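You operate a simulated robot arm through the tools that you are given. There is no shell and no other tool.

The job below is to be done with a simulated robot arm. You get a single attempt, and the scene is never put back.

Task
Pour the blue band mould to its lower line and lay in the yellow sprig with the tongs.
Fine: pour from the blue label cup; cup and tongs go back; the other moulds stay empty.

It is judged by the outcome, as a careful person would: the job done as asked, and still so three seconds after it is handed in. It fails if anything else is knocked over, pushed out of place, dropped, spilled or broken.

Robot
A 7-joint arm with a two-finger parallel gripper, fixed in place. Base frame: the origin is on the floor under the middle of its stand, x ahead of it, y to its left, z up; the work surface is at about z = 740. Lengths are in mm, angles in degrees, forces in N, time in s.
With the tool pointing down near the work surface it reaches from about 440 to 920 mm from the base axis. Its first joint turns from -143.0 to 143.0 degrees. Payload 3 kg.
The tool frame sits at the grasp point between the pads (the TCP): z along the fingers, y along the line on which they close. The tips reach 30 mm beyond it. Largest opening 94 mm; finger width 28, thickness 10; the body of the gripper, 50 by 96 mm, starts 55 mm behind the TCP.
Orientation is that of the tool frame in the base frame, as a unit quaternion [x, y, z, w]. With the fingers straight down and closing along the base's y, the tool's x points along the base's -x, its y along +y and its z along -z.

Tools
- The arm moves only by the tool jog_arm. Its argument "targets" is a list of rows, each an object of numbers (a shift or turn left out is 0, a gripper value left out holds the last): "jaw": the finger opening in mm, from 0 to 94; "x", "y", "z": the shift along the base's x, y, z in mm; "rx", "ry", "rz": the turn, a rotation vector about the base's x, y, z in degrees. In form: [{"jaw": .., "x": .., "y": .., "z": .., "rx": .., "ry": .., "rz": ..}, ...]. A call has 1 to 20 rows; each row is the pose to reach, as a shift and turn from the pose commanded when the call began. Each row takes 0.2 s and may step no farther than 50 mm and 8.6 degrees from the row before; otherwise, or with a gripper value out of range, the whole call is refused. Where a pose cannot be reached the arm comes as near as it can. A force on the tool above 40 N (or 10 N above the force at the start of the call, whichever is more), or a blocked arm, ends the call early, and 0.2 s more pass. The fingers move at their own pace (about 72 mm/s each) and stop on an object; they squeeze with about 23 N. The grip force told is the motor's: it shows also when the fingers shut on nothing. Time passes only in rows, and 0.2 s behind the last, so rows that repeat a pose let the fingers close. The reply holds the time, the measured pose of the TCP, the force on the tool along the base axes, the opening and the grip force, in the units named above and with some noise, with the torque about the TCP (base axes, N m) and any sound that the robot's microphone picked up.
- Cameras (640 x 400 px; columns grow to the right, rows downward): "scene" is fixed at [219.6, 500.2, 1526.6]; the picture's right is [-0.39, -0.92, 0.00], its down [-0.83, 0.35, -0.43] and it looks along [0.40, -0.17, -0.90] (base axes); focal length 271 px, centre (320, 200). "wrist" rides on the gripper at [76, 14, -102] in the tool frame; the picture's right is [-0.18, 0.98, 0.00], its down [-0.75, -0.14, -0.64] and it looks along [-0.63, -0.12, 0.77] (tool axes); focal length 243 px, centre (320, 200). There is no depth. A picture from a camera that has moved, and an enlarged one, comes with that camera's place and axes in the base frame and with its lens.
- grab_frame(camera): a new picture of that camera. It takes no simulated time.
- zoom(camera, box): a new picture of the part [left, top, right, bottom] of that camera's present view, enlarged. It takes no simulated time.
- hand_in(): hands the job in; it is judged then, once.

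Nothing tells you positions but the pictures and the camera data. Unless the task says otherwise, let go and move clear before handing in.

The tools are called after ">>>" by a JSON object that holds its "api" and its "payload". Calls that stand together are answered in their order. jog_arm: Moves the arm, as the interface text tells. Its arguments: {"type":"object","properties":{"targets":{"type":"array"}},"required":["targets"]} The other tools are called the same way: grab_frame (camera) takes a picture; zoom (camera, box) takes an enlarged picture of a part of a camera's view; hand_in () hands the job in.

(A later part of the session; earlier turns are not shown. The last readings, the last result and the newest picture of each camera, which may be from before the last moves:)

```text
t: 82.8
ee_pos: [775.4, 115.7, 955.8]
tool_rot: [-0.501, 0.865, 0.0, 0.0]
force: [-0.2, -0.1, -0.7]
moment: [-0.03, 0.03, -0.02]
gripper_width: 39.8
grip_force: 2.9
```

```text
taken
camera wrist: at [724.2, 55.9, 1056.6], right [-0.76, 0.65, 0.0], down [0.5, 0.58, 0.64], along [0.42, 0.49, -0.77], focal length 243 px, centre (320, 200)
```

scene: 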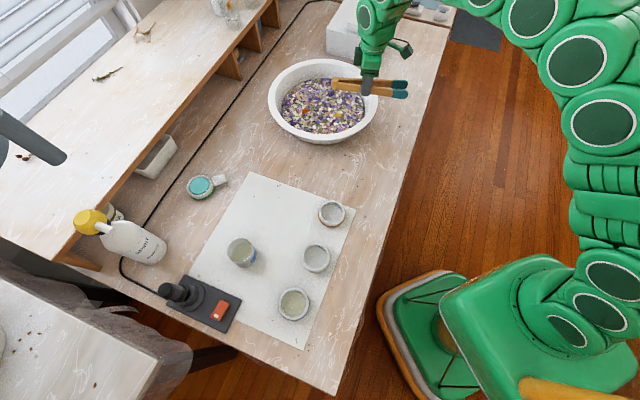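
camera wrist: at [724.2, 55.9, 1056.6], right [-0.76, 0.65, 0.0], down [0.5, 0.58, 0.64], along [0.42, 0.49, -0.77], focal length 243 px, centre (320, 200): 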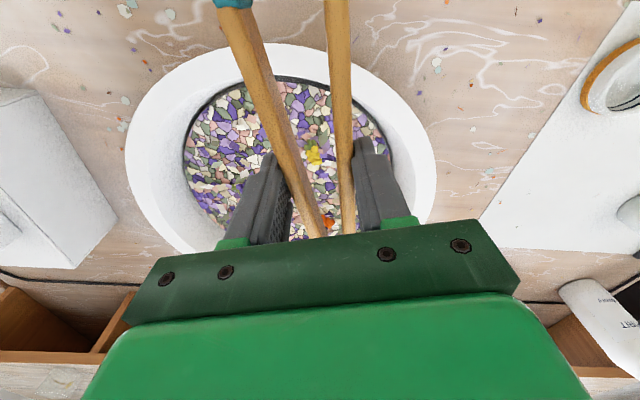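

The tongs are yawed to about 60° and the sprig shows between their arms. Next I'll tilt the tool 55° outward so the tips point down, bringing them above the sprig near (831, 170, 780).

>>> {"api": "jog_arm", "payload": {"targets": [{"x": 4, "y": 4, "rx": 2.6, "ry": -1.5}, {"x": 10, "y": 12, "rx": 7.8, "ry": -4.5}, {"x": 18, "y": 22, "rx": 13, "ry": -7.4}, {"x": 27, "y": 33, "rx": 18.2, "ry": -10.4}, {"x": 36, "y": 44, "rx": 23.4, "ry": -13.4}, {"x": 45, "y": 54, "rx": 28.6, "ry": -16.4}, {"x": 54, "y": 65, "rx": 33.8, "ry": -19.4}, {"x": 62, "y": 75, "rx": 39, "ry": -22.3}, {"x": 70, "y": 85, "rx": 43.4, "ry": -24.8}, {"x": 76, "y": 92, "rx": 46.5, "ry": -26.6}, {"x": 79, "y": 95, "rx": 47.7, "ry": -27.3}, {"x": 79, "y": 95, "rx": 47.7, "ry": -27.3}]}}

>>> {"api": "grab_frame", "payload": {"camera": "scene"}}

>>> {"api": "grab_frame", "payload": {"camera": "wrist"}}

>>> {"api": "zoom", "payload": {"camera": "scene", "box": [280, 50, 400, 150]}}

```text
t: 85.4
ee_pos: [855.0, 210.2, 954.1]
tool_rot: [-0.444, 0.767, 0.233, 0.4]
force: [0.1, -0.4, -1.2]
moment: [0.04, -0.01, 0.0]
gripper_width: 39.9
grip_force: 2.9
```

```text
taken
```

scene: 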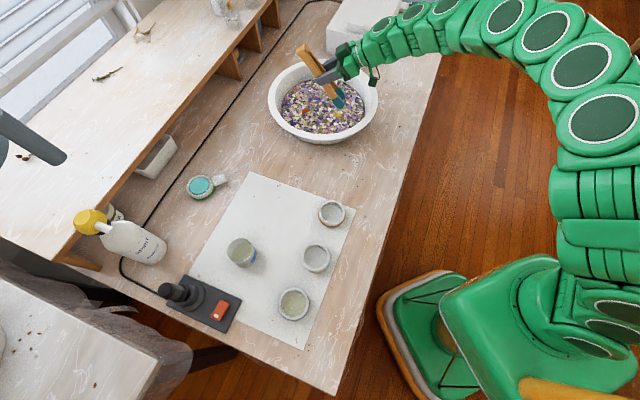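

```text
taken
camera wrist: at [778.7, 106.1, 950.3], right [-0.8, 0.58, 0.15], down [0.08, -0.15, 0.99], along [0.6, 0.8, 0.08], focal length 243 px, centre (320, 200)
```

wrist: 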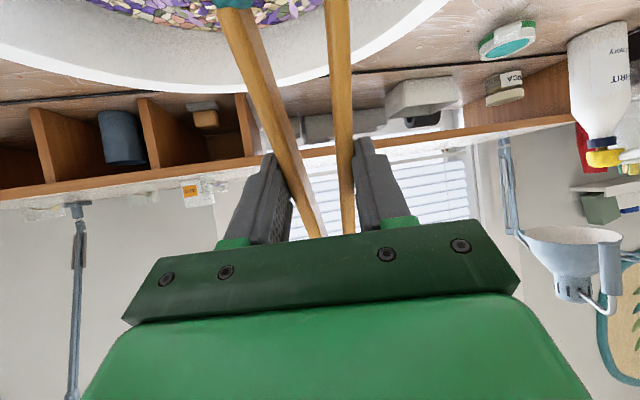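

```text
4.00 times, centred on (340, 100) of scene
camera zoom: at [219.6, 500.2, 1526.6], right [-0.39, -0.92, 0.0], down [-0.83, 0.35, -0.43], along [0.4, -0.17, -0.9], focal length 1085 px, centre (240, 600)
```

zoom: 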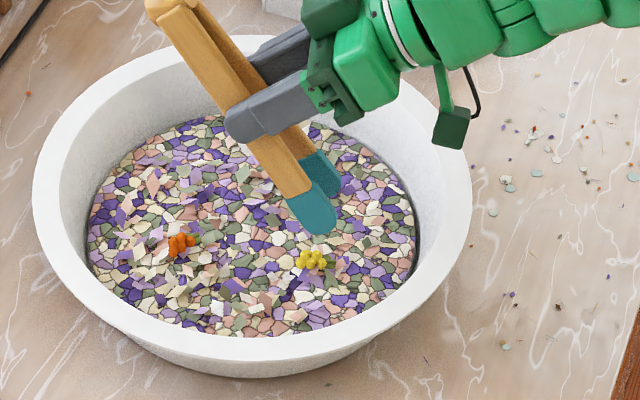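

The tongs hang with their tips over the sprig, separated across its narrow axis. I'll open them slightly, descend partway with a small correction, and re-check.

>>> {"api": "jog_arm", "payload": {"targets": [{"x": 2, "y": 0, "z": -5, "jaw": 40}, {"x": 4, "y": 0, "z": -14, "jaw": 40}, {"x": 6, "y": 0.5, "z": -24, "jaw": 40}, {"x": 7, "y": 0.5, "z": -32, "jaw": 40}, {"x": 7, "y": 0.5, "z": -38, "jaw": 40}, {"x": 7, "y": 0.5, "z": -38, "jaw": 40}]}}

>>> {"api": "zoom", "payload": {"camera": "scene", "box": [305, 80, 355, 130]}}

>>> {"api": "grab_frame", "payload": {"camera": "wrist"}}

```text
t: 86.8
ee_pos: [863.0, 210.4, 915.3]
tool_rot: [-0.444, 0.768, 0.233, 0.399]
force: [0.3, 0.1, -0.5]
moment: [0.0, 0.03, 0.01]
gripper_width: 40.0
grip_force: 3.2
```

```text
8.00 times, centred on (330, 105) of scene
camera zoom: at [219.6, 500.2, 1526.6], right [-0.39, -0.92, 0.0], down [-0.83, 0.35, -0.43], along [0.4, -0.17, -0.9], focal length 2170 px, centre (240, 960)
```

zoom: 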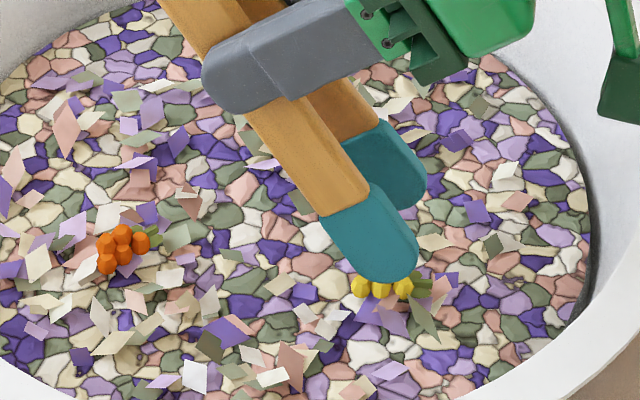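

```text
taken
camera wrist: at [786.1, 106.5, 911.7], right [-0.8, 0.58, 0.15], down [0.08, -0.15, 0.99], along [0.6, 0.8, 0.08], focal length 243 px, centre (320, 200)
```

wrist: 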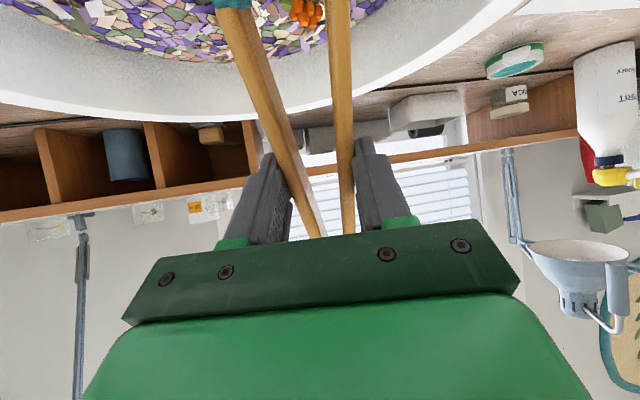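

The tips are about 25 mm above the sprig and on course, but the gap is snug. I'll open the tongs slightly more, in small steps, and confirm they stay secure.

>>> {"api": "jog_arm", "payload": {"targets": [{"jaw": 41}, {"jaw": 42}, {"jaw": 42}]}}

>>> {"api": "zoom", "payload": {"camera": "scene", "box": [305, 80, 355, 130]}}

```text
t: 87.6
ee_pos: [862.0, 210.4, 915.2]
tool_rot: [-0.445, 0.768, 0.233, 0.398]
force: [0.7, 0.2, -1.3]
moment: [0.0, 0.0, -0.01]
gripper_width: 42.1
grip_force: 3.5
```

```text
8.00 times, centred on (330, 105) of scene
camera zoom: at [219.6, 500.2, 1526.6], right [-0.39, -0.92, 0.0], down [-0.83, 0.35, -0.43], along [0.4, -0.17, -0.9], focal length 2170 px, centre (240, 960)
```

zoom: 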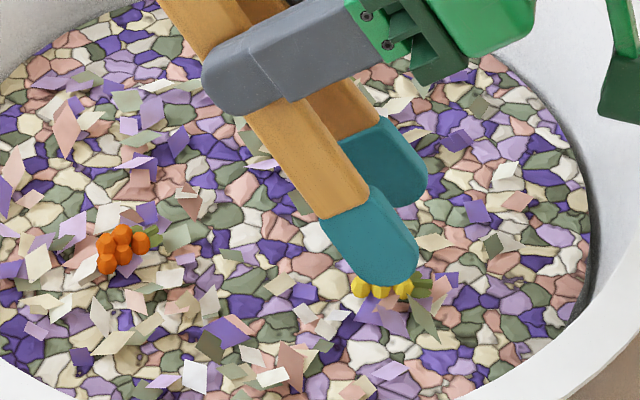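

They remain secure at 42 mm. I'll open a little more.

>>> {"api": "jog_arm", "payload": {"targets": [{"jaw": 43}, {"jaw": 44}, {"jaw": 44.5}, {"jaw": 44.5}]}}

>>> {"api": "zoom", "payload": {"camera": "scene", "box": [305, 80, 355, 130]}}

```text
t: 88.6
ee_pos: [862.8, 209.7, 915.0]
tool_rot: [-0.444, 0.768, 0.232, 0.399]
force: [0.5, 0.2, -0.8]
moment: [0.02, 0.0, -0.02]
gripper_width: 43.9
grip_force: 2.7
```

```text
8.00 times, centred on (330, 105) of scene
camera zoom: at [219.6, 500.2, 1526.6], right [-0.39, -0.92, 0.0], down [-0.83, 0.35, -0.43], along [0.4, -0.17, -0.9], focal length 2170 px, centre (240, 960)
```

zoom: 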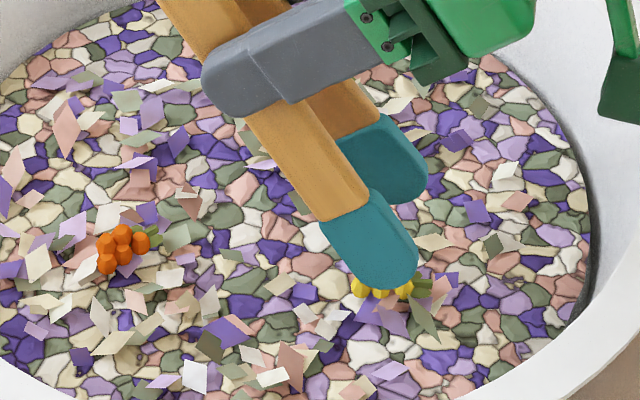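

The tongs are still secure, with about a 27 mm gap at the tips. I'll descend 18 mm with a 2 mm sideways correction and check again.

>>> {"api": "jog_arm", "payload": {"targets": [{"x": 0.8, "y": -0.5, "z": -4}, {"x": 1.7, "y": -1, "z": -10}, {"x": 1.7, "y": -1, "z": -15}, {"x": 1.7, "y": -1, "z": -18}, {"x": 1.7, "y": -1, "z": -18}]}}

>>> {"api": "zoom", "payload": {"camera": "scene", "box": [310, 85, 350, 125]}}

```text
t: 89.8
ee_pos: [863.2, 209.8, 897.4]
tool_rot: [-0.444, 0.768, 0.232, 0.4]
force: [0.1, 0.2, -0.2]
moment: [-0.04, -0.02, 0.0]
gripper_width: 43.8
grip_force: 3.0
```

```text
10.00 times, centred on (330, 105) of scene
camera zoom: at [219.6, 500.2, 1526.6], right [-0.39, -0.92, 0.0], down [-0.83, 0.35, -0.43], along [0.4, -0.17, -0.9], focal length 2712 px, centre (220, 1150)
```

zoom: 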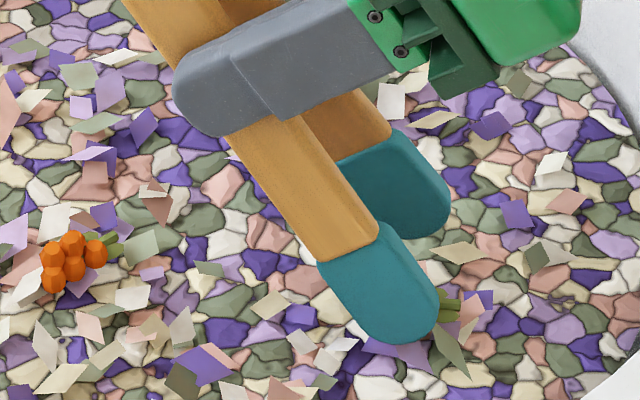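

The near tip now hides the flower, with its stem visible beside it. I need a better fix on height and lateral offset, so I'll look at the whole set of tongs from the scene camera and the wrist.

>>> {"api": "zoom", "payload": {"camera": "scene", "box": [280, 40, 380, 130]}}

>>> {"api": "zoom", "payload": {"camera": "wrist", "box": [180, 0, 460, 250]}}

>>> {"api": "zoom", "payload": {"camera": "scene", "box": [325, 105, 345, 122]}}

```text
4.44 times, centred on (330, 85) of scene
camera zoom: at [219.6, 500.2, 1526.6], right [-0.39, -0.92, 0.0], down [-0.83, 0.35, -0.43], along [0.4, -0.17, -0.9], focal length 1205 px, centre (276, 711)
```

zoom: 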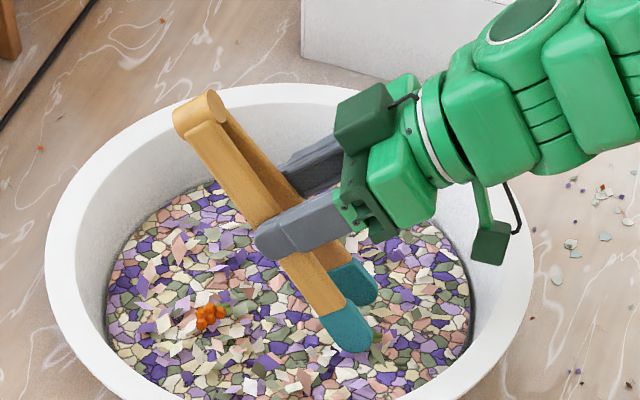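

```text
1.60 times, centred on (320, 125) of wrist
camera zoom: at [787.0, 106.1, 894.4], right [-0.8, 0.58, 0.15], down [0.08, -0.15, 0.99], along [0.6, 0.8, 0.08], focal length 388 px, centre (320, 320)
```

zoom: 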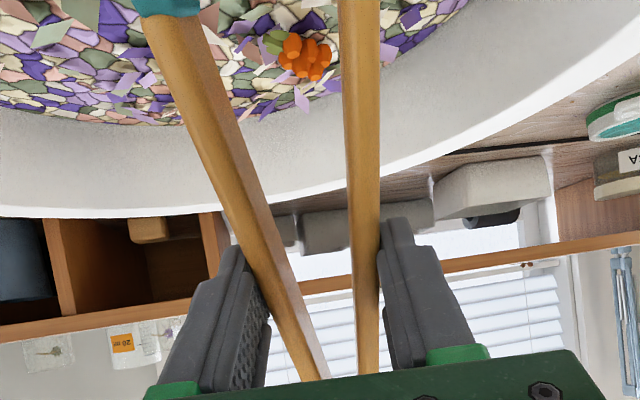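

```text
16.00 times, centred on (335, 114) of scene
camera zoom: at [219.6, 500.2, 1526.6], right [-0.39, -0.92, 0.0], down [-0.83, 0.35, -0.43], along [0.4, -0.17, -0.9], focal length 4340 px, centre (80, 1584)
```

zoom: 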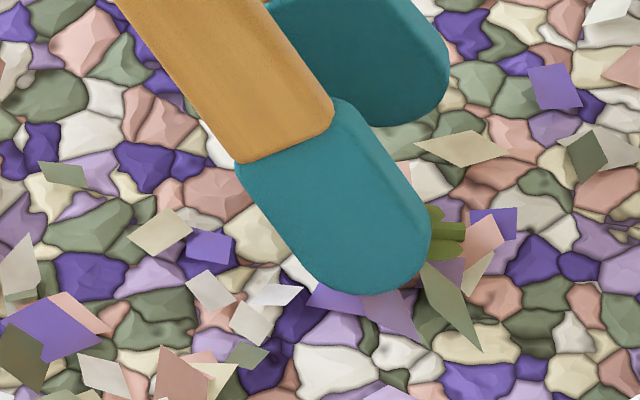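

The stem hasn't moved, so the tips are still above the sprig and slightly behind it. I'll shift 3 mm toward the camera side and descend another 6 mm.

>>> {"api": "jog_arm", "payload": {"targets": [{"x": -1.3, "y": 0.8, "z": 0}, {"x": -2.6, "y": 1.5, "z": -1}, {"x": -2.6, "y": 1.5, "z": -3.5}, {"x": -2.6, "y": 1.5, "z": -6}, {"x": -2.6, "y": 1.5, "z": -6}]}}

>>> {"api": "zoom", "payload": {"camera": "scene", "box": [325, 105, 345, 122]}}

```text
t: 91.0
ee_pos: [860.7, 211.8, 892.3]
tool_rot: [-0.444, 0.768, 0.232, 0.399]
force: [0.1, -0.5, -0.1]
moment: [-0.01, 0.0, -0.02]
gripper_width: 43.8
grip_force: 3.0
```

```text
16.00 times, centred on (335, 114) of scene
camera zoom: at [219.6, 500.2, 1526.6], right [-0.39, -0.92, 0.0], down [-0.83, 0.35, -0.43], along [0.4, -0.17, -0.9], focal length 4340 px, centre (80, 1584)
```

zoom: 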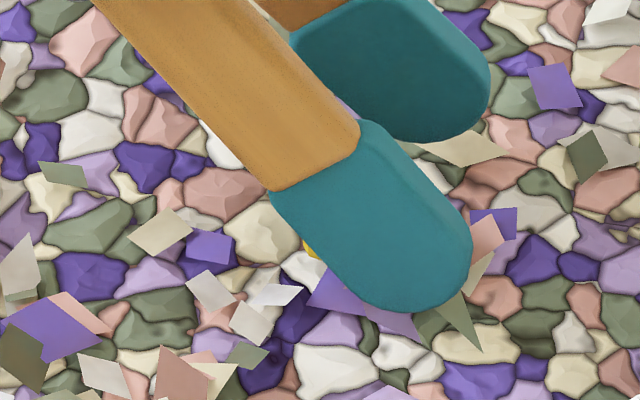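

The tips shifted sideways more than commanded, so I suspect they touched the petal bed and pivoted in the grip. I'll check the whole set of tongs.

>>> {"api": "zoom", "payload": {"camera": "scene", "box": [280, 40, 380, 130]}}

>>> {"api": "grab_frame", "payload": {"camera": "wrist"}}

```text
4.44 times, centred on (330, 85) of scene
camera zoom: at [219.6, 500.2, 1526.6], right [-0.39, -0.92, 0.0], down [-0.83, 0.35, -0.43], along [0.4, -0.17, -0.9], focal length 1205 px, centre (276, 711)
```

zoom: 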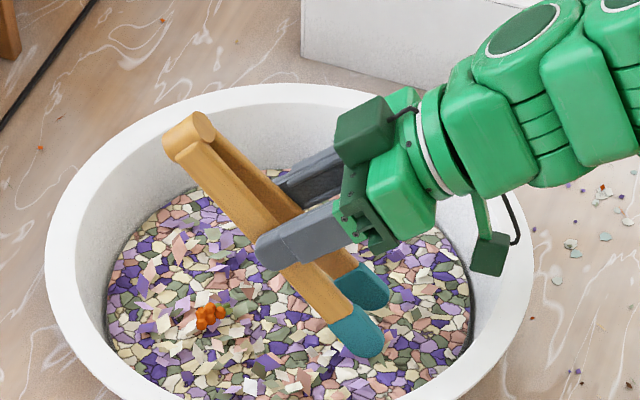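

```text
taken
camera wrist: at [783.9, 107.2, 887.4], right [-0.8, 0.58, 0.15], down [0.08, -0.15, 0.99], along [0.6, 0.8, 0.08], focal length 243 px, centre (320, 200)
```

wrist: 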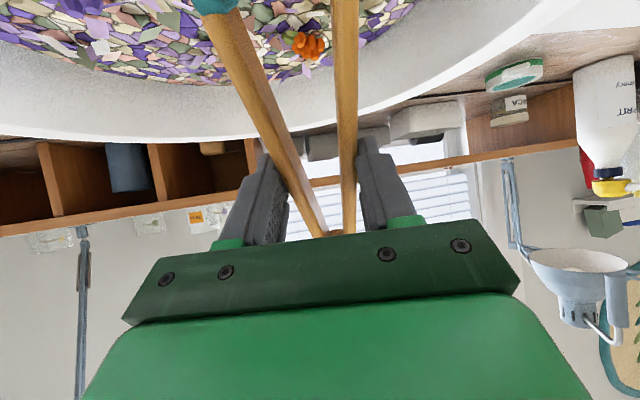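

The tips did touch down and pivot, so the bed is higher than I had assumed. I'll lift clear, tilt back partway, and get a proper look at the sprig from the wrist to fix its height.

>>> {"api": "jog_arm", "payload": {"targets": [{"z": 4}, {"z": 14}, {"z": 28}, {"z": 40}, {"x": -5, "y": -8, "z": 45, "rx": -3, "ry": 1.7}, {"x": -13, "y": -20, "z": 46, "rx": -7.4, "ry": 4.2}, {"x": -22, "y": -35, "z": 46, "rx": -11.8, "ry": 6.7}, {"x": -32, "y": -50, "z": 46, "rx": -16.2, "ry": 9.3}, {"x": -42, "y": -65, "z": 46, "rx": -20.4, "ry": 11.7}, {"x": -51, "y": -79, "z": 46, "rx": -24, "ry": 13.7}, {"x": -58, "y": -90, "z": 46, "rx": -26, "ry": 14.9}, {"x": -58, "y": -90, "z": 46, "rx": -26, "ry": 14.9}]}}

>>> {"api": "grab_frame", "payload": {"camera": "wrist"}}

>>> {"api": "zoom", "payload": {"camera": "scene", "box": [280, 40, 400, 150]}}

>>> {"api": "zoom", "payload": {"camera": "scene", "box": [325, 105, 345, 122]}}

```text
t: 93.6
ee_pos: [802.4, 121.1, 938.6]
tool_rot: [-0.488, 0.845, 0.109, 0.187]
force: [-0.2, 0.2, -0.6]
moment: [-0.02, 0.02, 0.03]
gripper_width: 43.8
grip_force: 3.6
```

```text
taken
camera wrist: at [733.6, 30.6, 998.3], right [-0.77, 0.63, 0.08], down [0.33, 0.29, 0.9], along [0.55, 0.72, -0.43], focal length 243 px, centre (320, 200)
```

wrist: 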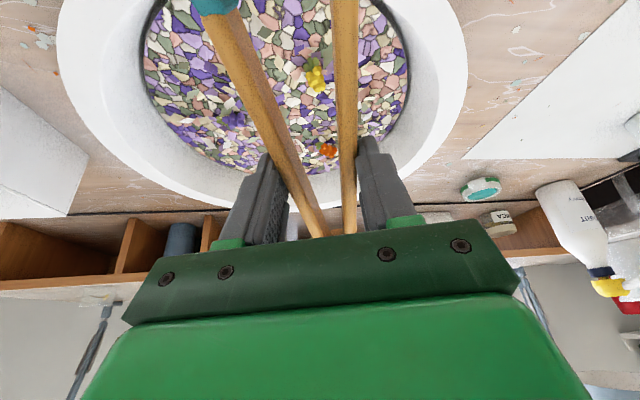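

```text
3.64 times, centred on (340, 95) of scene
camera zoom: at [219.6, 500.2, 1526.6], right [-0.39, -0.92, 0.0], down [-0.83, 0.35, -0.43], along [0.4, -0.17, -0.9], focal length 986 px, centre (247, 582)
```

zoom: 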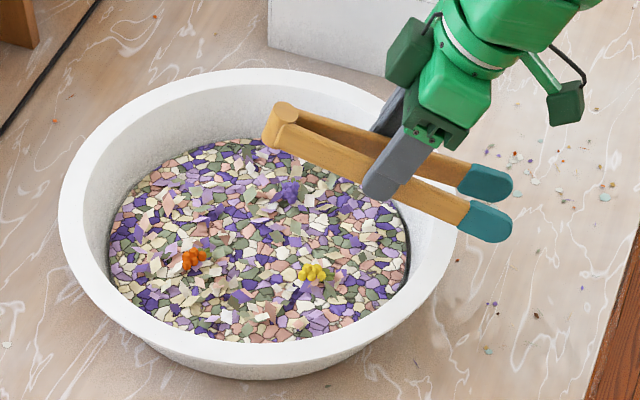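

```text
16.00 times, centred on (335, 114) of scene
camera zoom: at [219.6, 500.2, 1526.6], right [-0.39, -0.92, 0.0], down [-0.83, 0.35, -0.43], along [0.4, -0.17, -0.9], focal length 4340 px, centre (80, 1584)
```

zoom: 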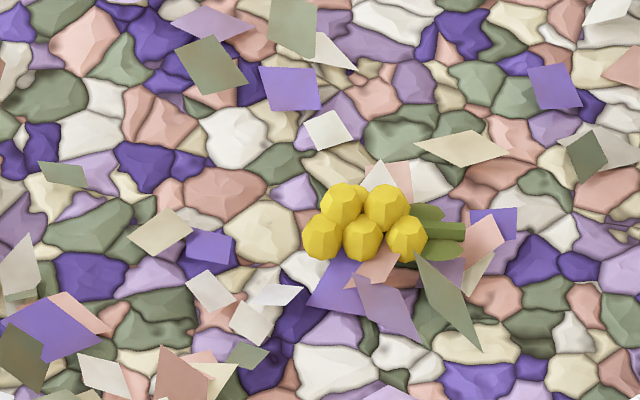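

The sprig is undisturbed and visible between the tong arms. I'll zoom in on it from the wrist to triangulate precisely.

>>> {"api": "zoom", "payload": {"camera": "wrist", "box": [285, 45, 345, 105]}}

>>> {"api": "zoom", "payload": {"camera": "wrist", "box": [180, 0, 460, 250]}}

```text
6.67 times, centred on (315, 75) of wrist
camera zoom: at [733.6, 30.6, 998.3], right [-0.77, 0.63, 0.08], down [0.33, 0.29, 0.9], along [0.55, 0.72, -0.43], focal length 1618 px, centre (353, 1033)
```

zoom: 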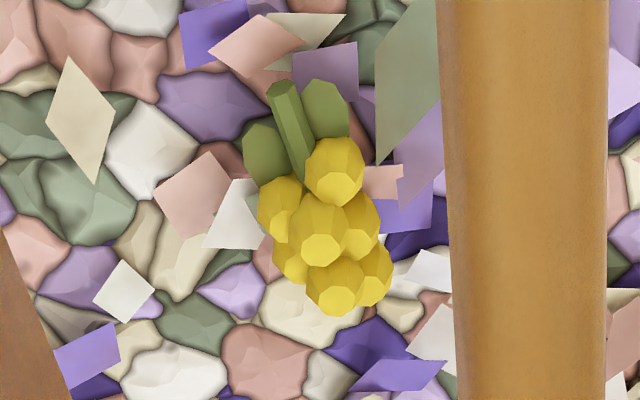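

```text
1.60 times, centred on (320, 125) of wrist
camera zoom: at [733.6, 30.6, 998.3], right [-0.77, 0.63, 0.08], down [0.33, 0.29, 0.9], along [0.55, 0.72, -0.43], focal length 388 px, centre (320, 320)
```

zoom: 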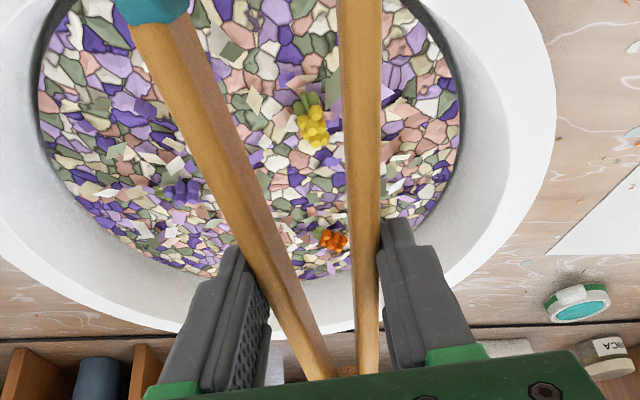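

Different views put the sprig near (833, 172, 780). The tongs also look as if they are slowly rotating in the grip, with the hinge end sagging. I'll tighten slightly and watch for creep.

>>> {"api": "jog_arm", "payload": {"targets": [{"jaw": 42}, {"jaw": 40}, {"jaw": 38}, {"jaw": 38}]}}

>>> {"api": "zoom", "payload": {"camera": "scene", "box": [280, 40, 400, 150]}}

>>> {"api": "jog_arm", "payload": {"targets": [{"jaw": 38}, {"jaw": 38}, {"jaw": 38}, {"jaw": 38}, {"jaw": 38}, {"jaw": 38}, {"jaw": 38}]}}

>>> {"api": "zoom", "payload": {"camera": "scene", "box": [280, 40, 400, 150]}}

```text
t: 94.6
ee_pos: [802.2, 121.8, 937.6]
tool_rot: [-0.488, 0.846, 0.109, 0.187]
force: [0.2, 0.0, -1.3]
moment: [0.01, -0.01, -0.01]
gripper_width: 38.0
grip_force: 3.3
```

```text
3.64 times, centred on (340, 95) of scene
camera zoom: at [219.6, 500.2, 1526.6], right [-0.39, -0.92, 0.0], down [-0.83, 0.35, -0.43], along [0.4, -0.17, -0.9], focal length 986 px, centre (247, 582)
```

zoom: 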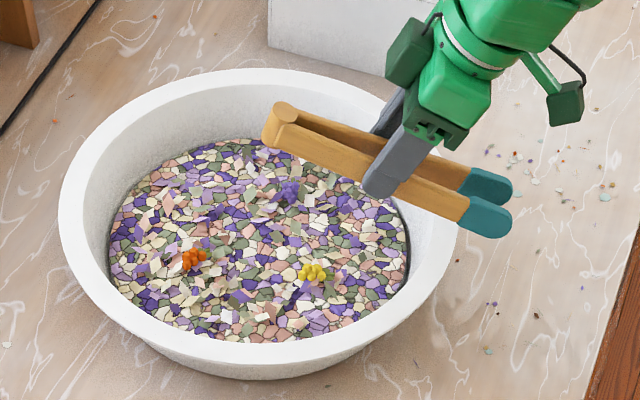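

```text
t: 96.2
ee_pos: [801.7, 121.3, 937.3]
tool_rot: [-0.49, 0.845, 0.109, 0.186]
force: [-0.1, -0.7, -0.2]
moment: [-0.03, 0.03, 0.01]
gripper_width: 38.2
grip_force: 3.7
```

```text
3.64 times, centred on (340, 95) of scene
camera zoom: at [219.6, 500.2, 1526.6], right [-0.39, -0.92, 0.0], down [-0.83, 0.35, -0.43], along [0.4, -0.17, -0.9], focal length 986 px, centre (247, 582)
```

zoom: 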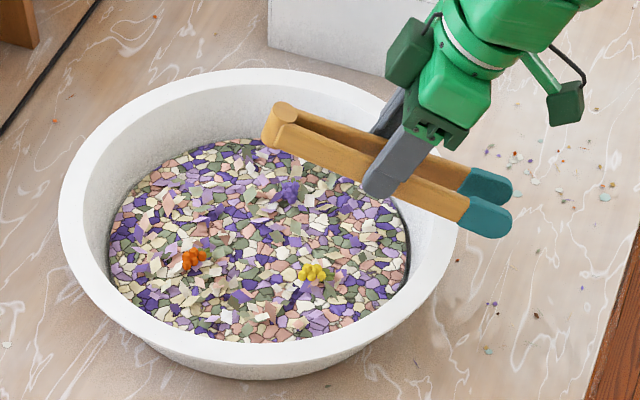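

With the jaw at 38 mm the tongs hold still; they have settled about 10° off the tool. I'll tilt steeper, to about 68°, so the tips point down more, and hover about 45 mm above the sprig.

>>> {"api": "jog_arm", "payload": {"targets": [{"x": 3, "y": 5, "rx": 2.2, "ry": -1.3}, {"x": 9, "y": 14, "rx": 6.5, "ry": -3.8}, {"x": 16, "y": 25, "rx": 11, "ry": -6.4}, {"x": 23, "y": 37, "rx": 15.7, "ry": -9.1}, {"x": 30, "y": 48, "rx": 20.4, "ry": -11.8}, {"x": 37, "y": 59, "rx": 25.1, "ry": -14.5}, {"x": 43, "y": 69, "rx": 29.6, "ry": -17.1}, {"x": 48, "y": 77, "rx": 33.6, "ry": -19.4}, {"x": 51, "y": 82, "rx": 36.3, "ry": -21}, {"x": 52.5, "y": 84.5, "rx": 37.2, "ry": -21.5}, {"x": 52.5, "y": 84.5, "rx": 37.2, "ry": -21.5}]}}

>>> {"api": "zoom", "payload": {"camera": "scene", "box": [280, 40, 380, 130]}}

>>> {"api": "zoom", "payload": {"camera": "scene", "box": [310, 85, 350, 125]}}

```text
t: 98.6
ee_pos: [855.9, 204.0, 939.0]
tool_rot: [-0.416, 0.717, 0.28, 0.484]
force: [0.3, 0.9, -0.7]
moment: [0.0, -0.03, 0.01]
gripper_width: 38.3
grip_force: 3.9
```

```text
4.44 times, centred on (330, 85) of scene
camera zoom: at [219.6, 500.2, 1526.6], right [-0.39, -0.92, 0.0], down [-0.83, 0.35, -0.43], along [0.4, -0.17, -0.9], focal length 1205 px, centre (276, 711)
```

zoom: 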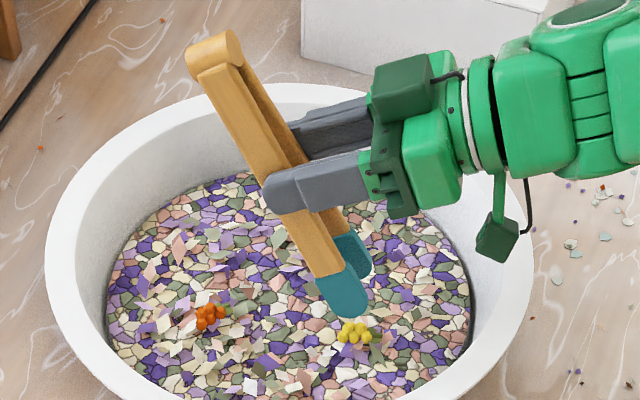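

```text
10.00 times, centred on (330, 105) of scene
camera zoom: at [219.6, 500.2, 1526.6], right [-0.39, -0.92, 0.0], down [-0.83, 0.35, -0.43], along [0.4, -0.17, -0.9], focal length 2712 px, centre (220, 1150)
```

zoom: 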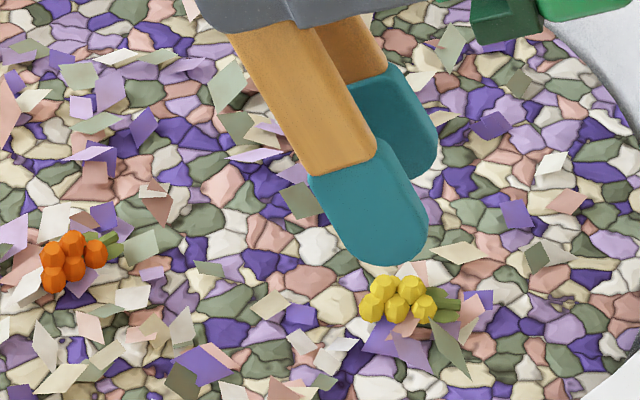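

The tongs are now steep, with tips aligned over the sprig. I'll open them to about 43 mm and descend 30 mm.

>>> {"api": "jog_arm", "payload": {"targets": [{"jaw": 40}, {"jaw": 42}, {"jaw": 43.5}, {"z": -6, "jaw": 43.5}, {"z": -14, "jaw": 43.5}, {"z": -23, "jaw": 43.5}, {"z": -30, "jaw": 43.5}, {"z": -30, "jaw": 43.5}]}}

>>> {"api": "zoom", "payload": {"camera": "scene", "box": [310, 85, 350, 125]}}

```text
t: 100.4
ee_pos: [855.6, 206.6, 908.5]
tool_rot: [-0.416, 0.717, 0.28, 0.484]
force: [-0.5, 0.2, -0.9]
moment: [-0.02, 0.01, 0.01]
gripper_width: 43.3
grip_force: 2.8
```

```text
10.00 times, centred on (330, 105) of scene
camera zoom: at [219.6, 500.2, 1526.6], right [-0.39, -0.92, 0.0], down [-0.83, 0.35, -0.43], along [0.4, -0.17, -0.9], focal length 2712 px, centre (220, 1150)
```

zoom: 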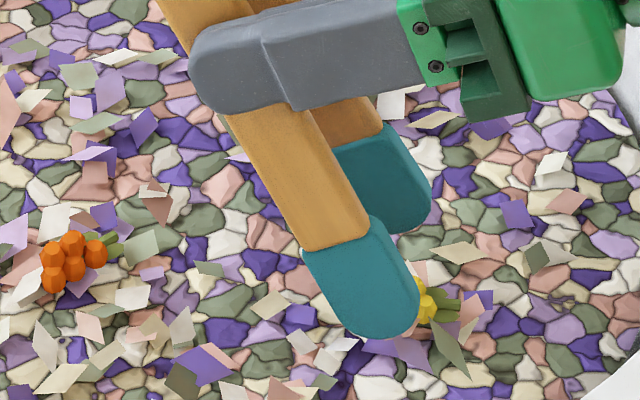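

The alignment looks right apart from needing about 4 mm back along the sprig's axis. I'll apply that and descend another 10 mm.

>>> {"api": "jog_arm", "payload": {"targets": [{"x": -1, "y": -1.8, "z": 0}, {"x": -2, "y": -3.5, "z": -2}, {"x": -2, "y": -3.5, "z": -5}, {"x": -2, "y": -3.5, "z": -8}, {"x": -2, "y": -3.5, "z": -10}, {"x": -2, "y": -3.5, "z": -10}]}}

>>> {"api": "zoom", "payload": {"camera": "scene", "box": [310, 85, 350, 125]}}

>>> {"api": "zoom", "payload": {"camera": "scene", "box": [325, 105, 345, 122]}}

```text
t: 101.8
ee_pos: [854.0, 200.9, 897.4]
tool_rot: [-0.416, 0.718, 0.28, 0.483]
force: [1.1, -0.4, -1.4]
moment: [0.02, 0.04, 0.0]
gripper_width: 42.9
grip_force: 3.1
```

```text
10.00 times, centred on (330, 105) of scene
camera zoom: at [219.6, 500.2, 1526.6], right [-0.39, -0.92, 0.0], down [-0.83, 0.35, -0.43], along [0.4, -0.17, -0.9], focal length 2712 px, centre (220, 1150)
```

zoom: 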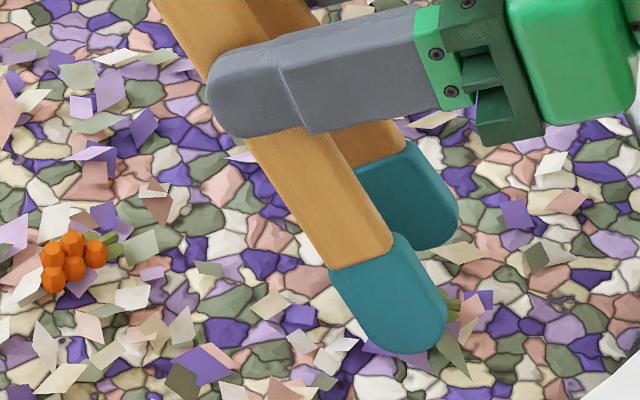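

```text
16.00 times, centred on (335, 114) of scene
camera zoom: at [219.6, 500.2, 1526.6], right [-0.39, -0.92, 0.0], down [-0.83, 0.35, -0.43], along [0.4, -0.17, -0.9], focal length 4340 px, centre (80, 1584)
```

zoom: 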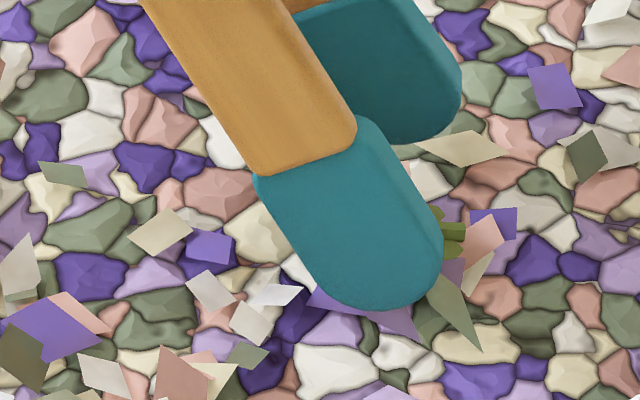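

The tips may be creeping in the looser grip rather than touching anything, since there's no contact shadow. I'll hold still for a moment to tell which.

>>> {"api": "jog_arm", "payload": {"targets": [{"z": 0}, {"z": 0}, {"z": 0}, {"z": 0}]}}

>>> {"api": "zoom", "payload": {"camera": "scene", "box": [325, 105, 345, 122]}}

```text
t: 102.8
ee_pos: [854.5, 201.2, 897.4]
tool_rot: [-0.415, 0.718, 0.28, 0.484]
force: [-0.6, -0.1, -0.2]
moment: [-0.04, 0.03, 0.03]
gripper_width: 43.2
grip_force: 3.4
```

```text
16.00 times, centred on (335, 114) of scene
camera zoom: at [219.6, 500.2, 1526.6], right [-0.39, -0.92, 0.0], down [-0.83, 0.35, -0.43], along [0.4, -0.17, -0.9], focal length 4340 px, centre (80, 1584)
```

zoom: 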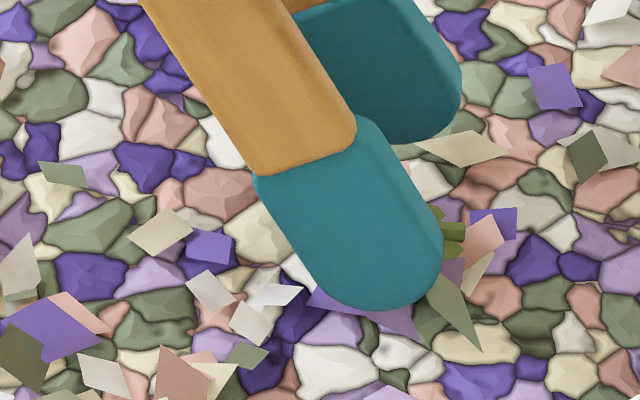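

There's no creep, so the hold is good and nothing is in contact. The near tip sits a bit close to the flower, so I'll shift 4.5 mm toward the camera side.

>>> {"api": "jog_arm", "payload": {"targets": [{"x": -1.3, "y": 0.7, "z": 1}, {"x": -2.6, "y": 1.5, "z": 1}, {"x": -3.9, "y": 2.2, "z": 1}, {"x": -3.9, "y": 2.2, "z": 0}, {"x": -3.9, "y": 2.2, "z": 0}]}}

>>> {"api": "zoom", "payload": {"camera": "scene", "box": [325, 105, 345, 122]}}

```text
t: 104.0
ee_pos: [850.0, 203.5, 896.5]
tool_rot: [-0.416, 0.718, 0.28, 0.483]
force: [0.2, 0.4, -1.0]
moment: [0.0, -0.02, -0.01]
gripper_width: 43.3
grip_force: 2.9
```

```text
16.00 times, centred on (335, 114) of scene
camera zoom: at [219.6, 500.2, 1526.6], right [-0.39, -0.92, 0.0], down [-0.83, 0.35, -0.43], along [0.4, -0.17, -0.9], focal length 4340 px, centre (80, 1584)
```

zoom: 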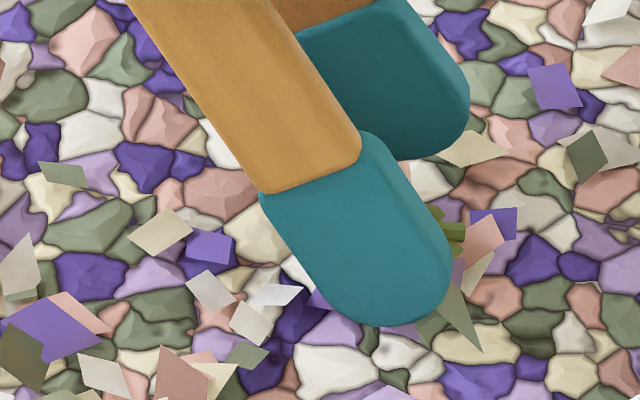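

The tongs' tips now straddle the flower cluster in the view. I'll close gradually and watch for the width to stall and the grip force to rise.

>>> {"api": "jog_arm", "payload": {"targets": [{"jaw": 42}, {"jaw": 41}, {"jaw": 40}, {"jaw": 39}, {"jaw": 39}]}}

>>> {"api": "zoom", "payload": {"camera": "scene", "box": [325, 105, 345, 122]}}

>>> {"api": "jog_arm", "payload": {"targets": [{"jaw": 38}, {"jaw": 37}, {"jaw": 36}, {"jaw": 36}]}}

>>> {"api": "zoom", "payload": {"camera": "scene", "box": [325, 105, 345, 122]}}

```text
t: 105.2
ee_pos: [851.4, 203.2, 897.4]
tool_rot: [-0.416, 0.717, 0.28, 0.484]
force: [0.3, -0.4, -0.6]
moment: [-0.03, 0.0, -0.02]
gripper_width: 39.1
grip_force: 3.5
```

```text
16.00 times, centred on (335, 114) of scene
camera zoom: at [219.6, 500.2, 1526.6], right [-0.39, -0.92, 0.0], down [-0.83, 0.35, -0.43], along [0.4, -0.17, -0.9], focal length 4340 px, centre (80, 1584)
```

zoom: 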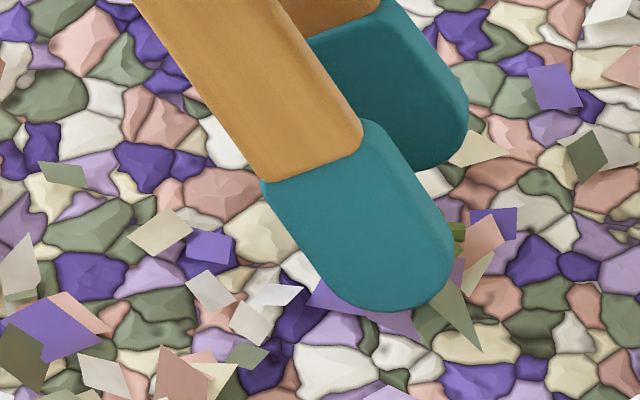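

```text
t: 106.2
ee_pos: [850.4, 203.0, 897.0]
tool_rot: [-0.415, 0.717, 0.28, 0.484]
force: [-0.4, 1.5, -1.5]
moment: [0.0, 0.01, 0.01]
gripper_width: 36.3
grip_force: 4.1
```

```text
16.00 times, centred on (335, 114) of scene
camera zoom: at [219.6, 500.2, 1526.6], right [-0.39, -0.92, 0.0], down [-0.83, 0.35, -0.43], along [0.4, -0.17, -0.9], focal length 4340 px, centre (80, 1584)
```

zoom: 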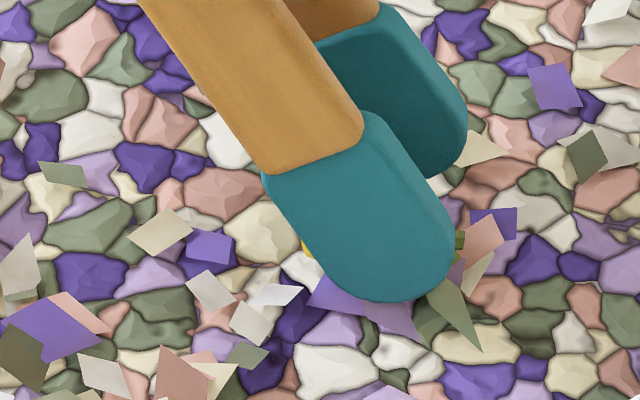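

The tips closed without meeting the flower, so they are passing above it and the sprig is lower than I assumed. I'll lift off and take a second wrist view with pure translation to get a reliable depth by parallax.

>>> {"api": "jog_arm", "payload": {"targets": [{"z": 5, "jaw": 37}, {"z": 16, "jaw": 38}, {"z": 30, "jaw": 38}, {"z": 41, "jaw": 38}, {"x": 2, "y": -10, "z": 42, "rx": -3, "ry": 1.7}, {"x": 4, "y": -24, "z": 42, "rx": -7.5, "ry": 4.3}, {"x": 7, "y": -40, "z": 42, "rx": -12.2, "ry": 7}, {"x": 10, "y": -56, "z": 42, "rx": -17, "ry": 9.8}, {"x": 13, "y": -72, "z": 42, "rx": -21.8, "ry": 12.6}, {"x": 16, "y": -88, "z": 42, "rx": -26.6, "ry": 15.4}, {"x": 18, "y": -102, "z": 42, "rx": -31, "ry": 17.9}, {"x": 20, "y": -114, "z": 42, "rx": -34.8, "ry": 20.1}, {"x": 21, "y": -122, "z": 42, "rx": -37.2, "ry": 21.5}, {"x": 21, "y": -122, "z": 42, "rx": -37.2, "ry": 21.5}, {"x": 21, "y": -122, "z": 42, "rx": -37.2, "ry": 21.5}]}}

>>> {"api": "grab_frame", "payload": {"camera": "wrist"}}

>>> {"api": "zoom", "payload": {"camera": "scene", "box": [325, 105, 345, 122]}}

```text
t: 109.4
ee_pos: [869.6, 79.9, 940.6]
tool_rot: [-0.488, 0.845, 0.11, 0.188]
force: [-0.9, 0.7, -0.6]
moment: [0.01, 0.0, 0.0]
gripper_width: 38.0
grip_force: 3.1
```

```text
taken
camera wrist: at [800.7, -10.0, 1001.0], right [-0.77, 0.63, 0.08], down [0.33, 0.29, 0.9], along [0.55, 0.72, -0.43], focal length 243 px, centre (320, 200)
```

wrist: 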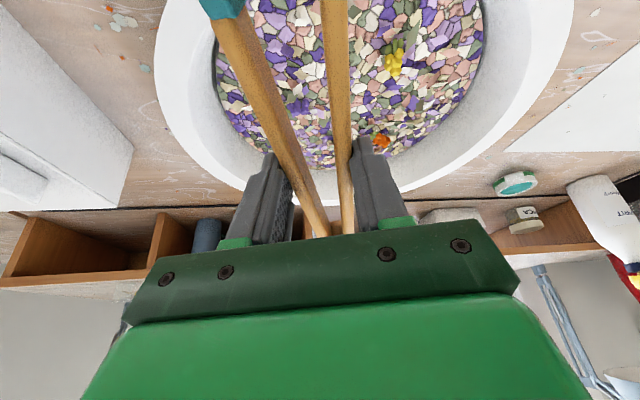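

```text
16.00 times, centred on (335, 114) of scene
camera zoom: at [219.6, 500.2, 1526.6], right [-0.39, -0.92, 0.0], down [-0.83, 0.35, -0.43], along [0.4, -0.17, -0.9], focal length 4340 px, centre (80, 1584)
```

zoom: 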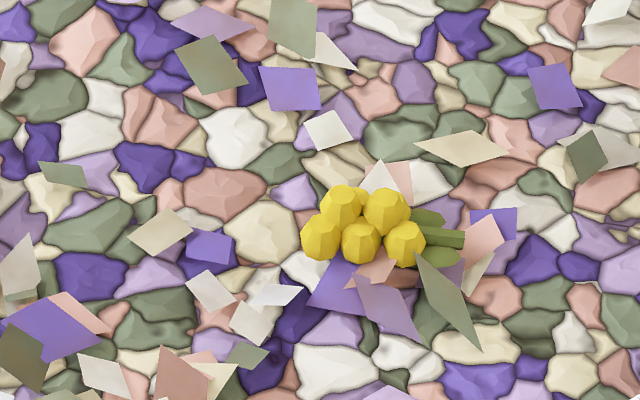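

The sprig has barely moved (about 1 mm), so the tips only brushed its top. I'll zoom the wrist view for the parallax measurement.

>>> {"api": "zoom", "payload": {"camera": "wrist", "box": [365, 32, 425, 92]}}

```text
6.67 times, centred on (395, 62) of wrist
camera zoom: at [800.7, -10.0, 1001.0], right [-0.77, 0.63, 0.08], down [0.33, 0.29, 0.9], along [0.55, 0.72, -0.43], focal length 1618 px, centre (-180, 1120)
```

zoom: 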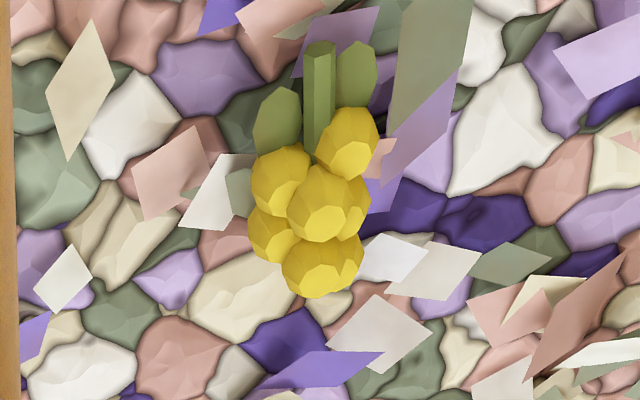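

Parallax gives the bed at about z 772 and the flower centre at about (831, 168, 784), while the tips were ending near z 792, so I stopped about 10 mm too high. I'll return to the steep pose with corrected offsets.

>>> {"api": "jog_arm", "payload": {"targets": [{"x": -1, "y": 7, "rx": 2.2, "ry": -1.3}, {"x": -2, "y": 20, "rx": 6.5, "ry": -3.8}, {"x": -4, "y": 36, "rx": 11, "ry": -6.4}, {"x": -6, "y": 53, "rx": 15.7, "ry": -9.1}, {"x": -8, "y": 71, "rx": 20.4, "ry": -11.8}, {"x": -10, "y": 88, "rx": 25.1, "ry": -14.5}, {"x": -12, "y": 104, "rx": 29.6, "ry": -17.1}, {"x": -13, "y": 117, "rx": 33.6, "ry": -19.4}, {"x": -14, "y": 124, "rx": 36.3, "ry": -21}, {"x": -14, "y": 127, "rx": 37.2, "ry": -21.5}, {"x": -14, "y": 127, "rx": 37.2, "ry": -21.5, "jaw": 40}, {"x": -14, "y": 127, "z": -6, "rx": 37.2, "ry": -21.5, "jaw": 42}, {"x": -14, "y": 127, "z": -16, "rx": 37.2, "ry": -21.5, "jaw": 43.5}, {"x": -14, "y": 127, "z": -26, "rx": 37.2, "ry": -21.5, "jaw": 43.5}, {"x": -14, "y": 127, "z": -32, "rx": 37.2, "ry": -21.5, "jaw": 43.5}, {"x": -14, "y": 127, "z": -32, "rx": 37.2, "ry": -21.5, "jaw": 43.5}]}}

>>> {"api": "zoom", "payload": {"camera": "scene", "box": [325, 105, 345, 122]}}

>>> {"api": "zoom", "payload": {"camera": "scene", "box": [280, 40, 380, 130]}}

```text
t: 112.8
ee_pos: [856.5, 208.1, 908.0]
tool_rot: [-0.416, 0.717, 0.28, 0.484]
force: [-0.4, 0.6, -1.0]
moment: [-0.02, 0.01, 0.0]
gripper_width: 43.1
grip_force: 3.1
```

```text
16.00 times, centred on (335, 114) of scene
camera zoom: at [219.6, 500.2, 1526.6], right [-0.39, -0.92, 0.0], down [-0.83, 0.35, -0.43], along [0.4, -0.17, -0.9], focal length 4340 px, centre (80, 1584)
```

zoom: 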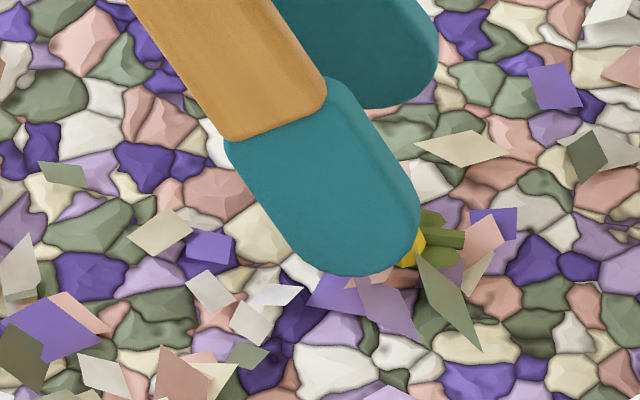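

```text
4.44 times, centred on (330, 85) of scene
camera zoom: at [219.6, 500.2, 1526.6], right [-0.39, -0.92, 0.0], down [-0.83, 0.35, -0.43], along [0.4, -0.17, -0.9], focal length 1205 px, centre (276, 711)
```

zoom: 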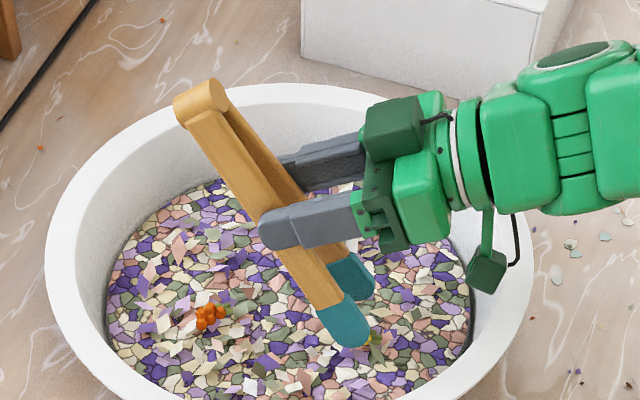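

The tips line up well along the flower. I'll nudge 1.5 mm and descend 14 mm, then check.

>>> {"api": "jog_arm", "payload": {"targets": [{"x": 0.7, "y": -0.4, "z": -2}, {"x": 1.3, "y": -0.8, "z": -5}, {"x": 1.3, "y": -0.8, "z": -8}, {"x": 1.3, "y": -0.8, "z": -11}, {"x": 1.3, "y": -0.8, "z": -14}, {"x": 1.3, "y": -0.8, "z": -14}]}}

>>> {"api": "zoom", "payload": {"camera": "scene", "box": [325, 105, 345, 122]}}

```text
t: 114.2
ee_pos: [858.9, 207.6, 892.4]
tool_rot: [-0.416, 0.718, 0.279, 0.483]
force: [0.0, 0.3, -1.3]
moment: [-0.01, 0.03, 0.04]
gripper_width: 43.5
grip_force: 3.4
```

```text
16.00 times, centred on (335, 114) of scene
camera zoom: at [219.6, 500.2, 1526.6], right [-0.39, -0.92, 0.0], down [-0.83, 0.35, -0.43], along [0.4, -0.17, -0.9], focal length 4340 px, centre (80, 1584)
```

zoom: 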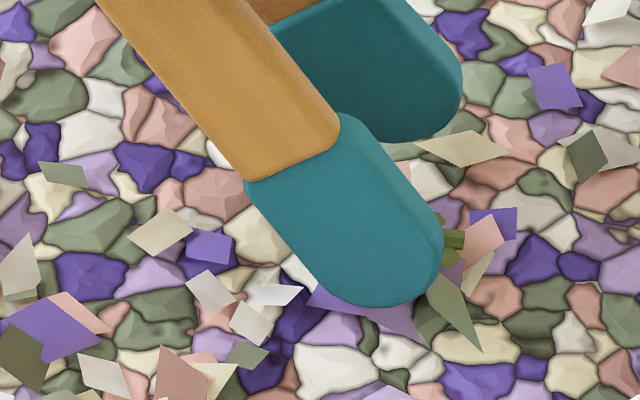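

The tongs rotate slightly in the grip with each motion when opened, which I can compensate for. I'll move 7 mm along the axis and 8 mm down, slowly, and look again.

>>> {"api": "jog_arm", "payload": {"targets": [{"x": 0.5, "y": 0.9, "z": -0.5}, {"x": 1.2, "y": 2, "z": -1.5}, {"x": 1.9, "y": 3.2, "z": -2.5}, {"x": 2.6, "y": 4.5, "z": -3.7}, {"x": 3.2, "y": 5.5, "z": -5}, {"x": 3.5, "y": 6, "z": -6.2}, {"x": 3.5, "y": 6, "z": -7.3}, {"x": 3.5, "y": 6, "z": -8}, {"x": 3.5, "y": 6, "z": -8}]}}

>>> {"api": "zoom", "payload": {"camera": "scene", "box": [325, 105, 345, 122]}}

```text
t: 116.2
ee_pos: [859.9, 213.1, 883.9]
tool_rot: [-0.416, 0.718, 0.28, 0.484]
force: [0.7, 0.7, -0.2]
moment: [-0.02, 0.0, 0.0]
gripper_width: 43.1
grip_force: 3.6
```

```text
16.00 times, centred on (335, 114) of scene
camera zoom: at [219.6, 500.2, 1526.6], right [-0.39, -0.92, 0.0], down [-0.83, 0.35, -0.43], along [0.4, -0.17, -0.9], focal length 4340 px, centre (80, 1584)
```

zoom: 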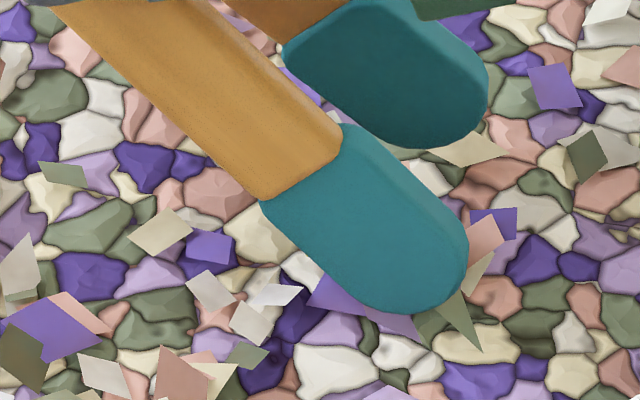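

The tips are clearly being stopped at about z 790, so one of them is probably landing on top of the flower. I'll lift a little and check how the sprig sits.

>>> {"api": "jog_arm", "payload": {"targets": [{"z": 2}, {"z": 6}, {"z": 12}, {"z": 20}, {"z": 28}, {"z": 34}, {"z": 34, "jaw": 40}, {"z": 34, "jaw": 38}]}}

>>> {"api": "zoom", "payload": {"camera": "scene", "box": [325, 105, 345, 122]}}

>>> {"api": "zoom", "payload": {"camera": "scene", "box": [280, 40, 380, 130]}}

```text
t: 118.0
ee_pos: [860.5, 214.4, 918.8]
tool_rot: [-0.415, 0.718, 0.279, 0.484]
force: [0.1, 0.0, 0.5]
moment: [0.01, 0.02, 0.03]
gripper_width: 39.5
grip_force: 3.2
```

```text
16.00 times, centred on (335, 114) of scene
camera zoom: at [219.6, 500.2, 1526.6], right [-0.39, -0.92, 0.0], down [-0.83, 0.35, -0.43], along [0.4, -0.17, -0.9], focal length 4340 px, centre (80, 1584)
```

zoom: 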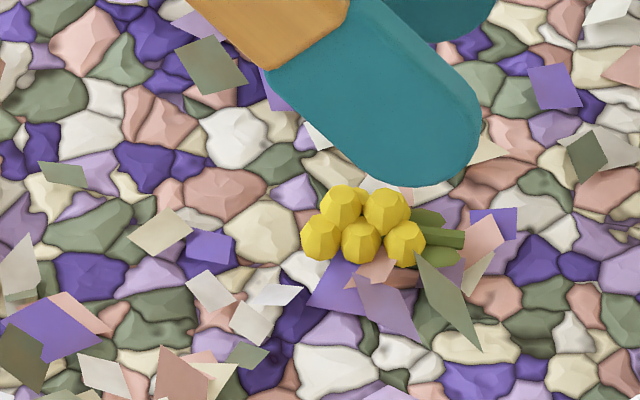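

```text
4.44 times, centred on (330, 85) of scene
camera zoom: at [219.6, 500.2, 1526.6], right [-0.39, -0.92, 0.0], down [-0.83, 0.35, -0.43], along [0.4, -0.17, -0.9], focal length 1205 px, centre (276, 711)
```

zoom: 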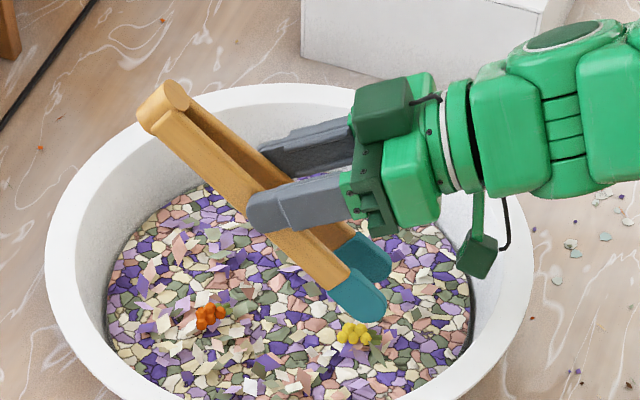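

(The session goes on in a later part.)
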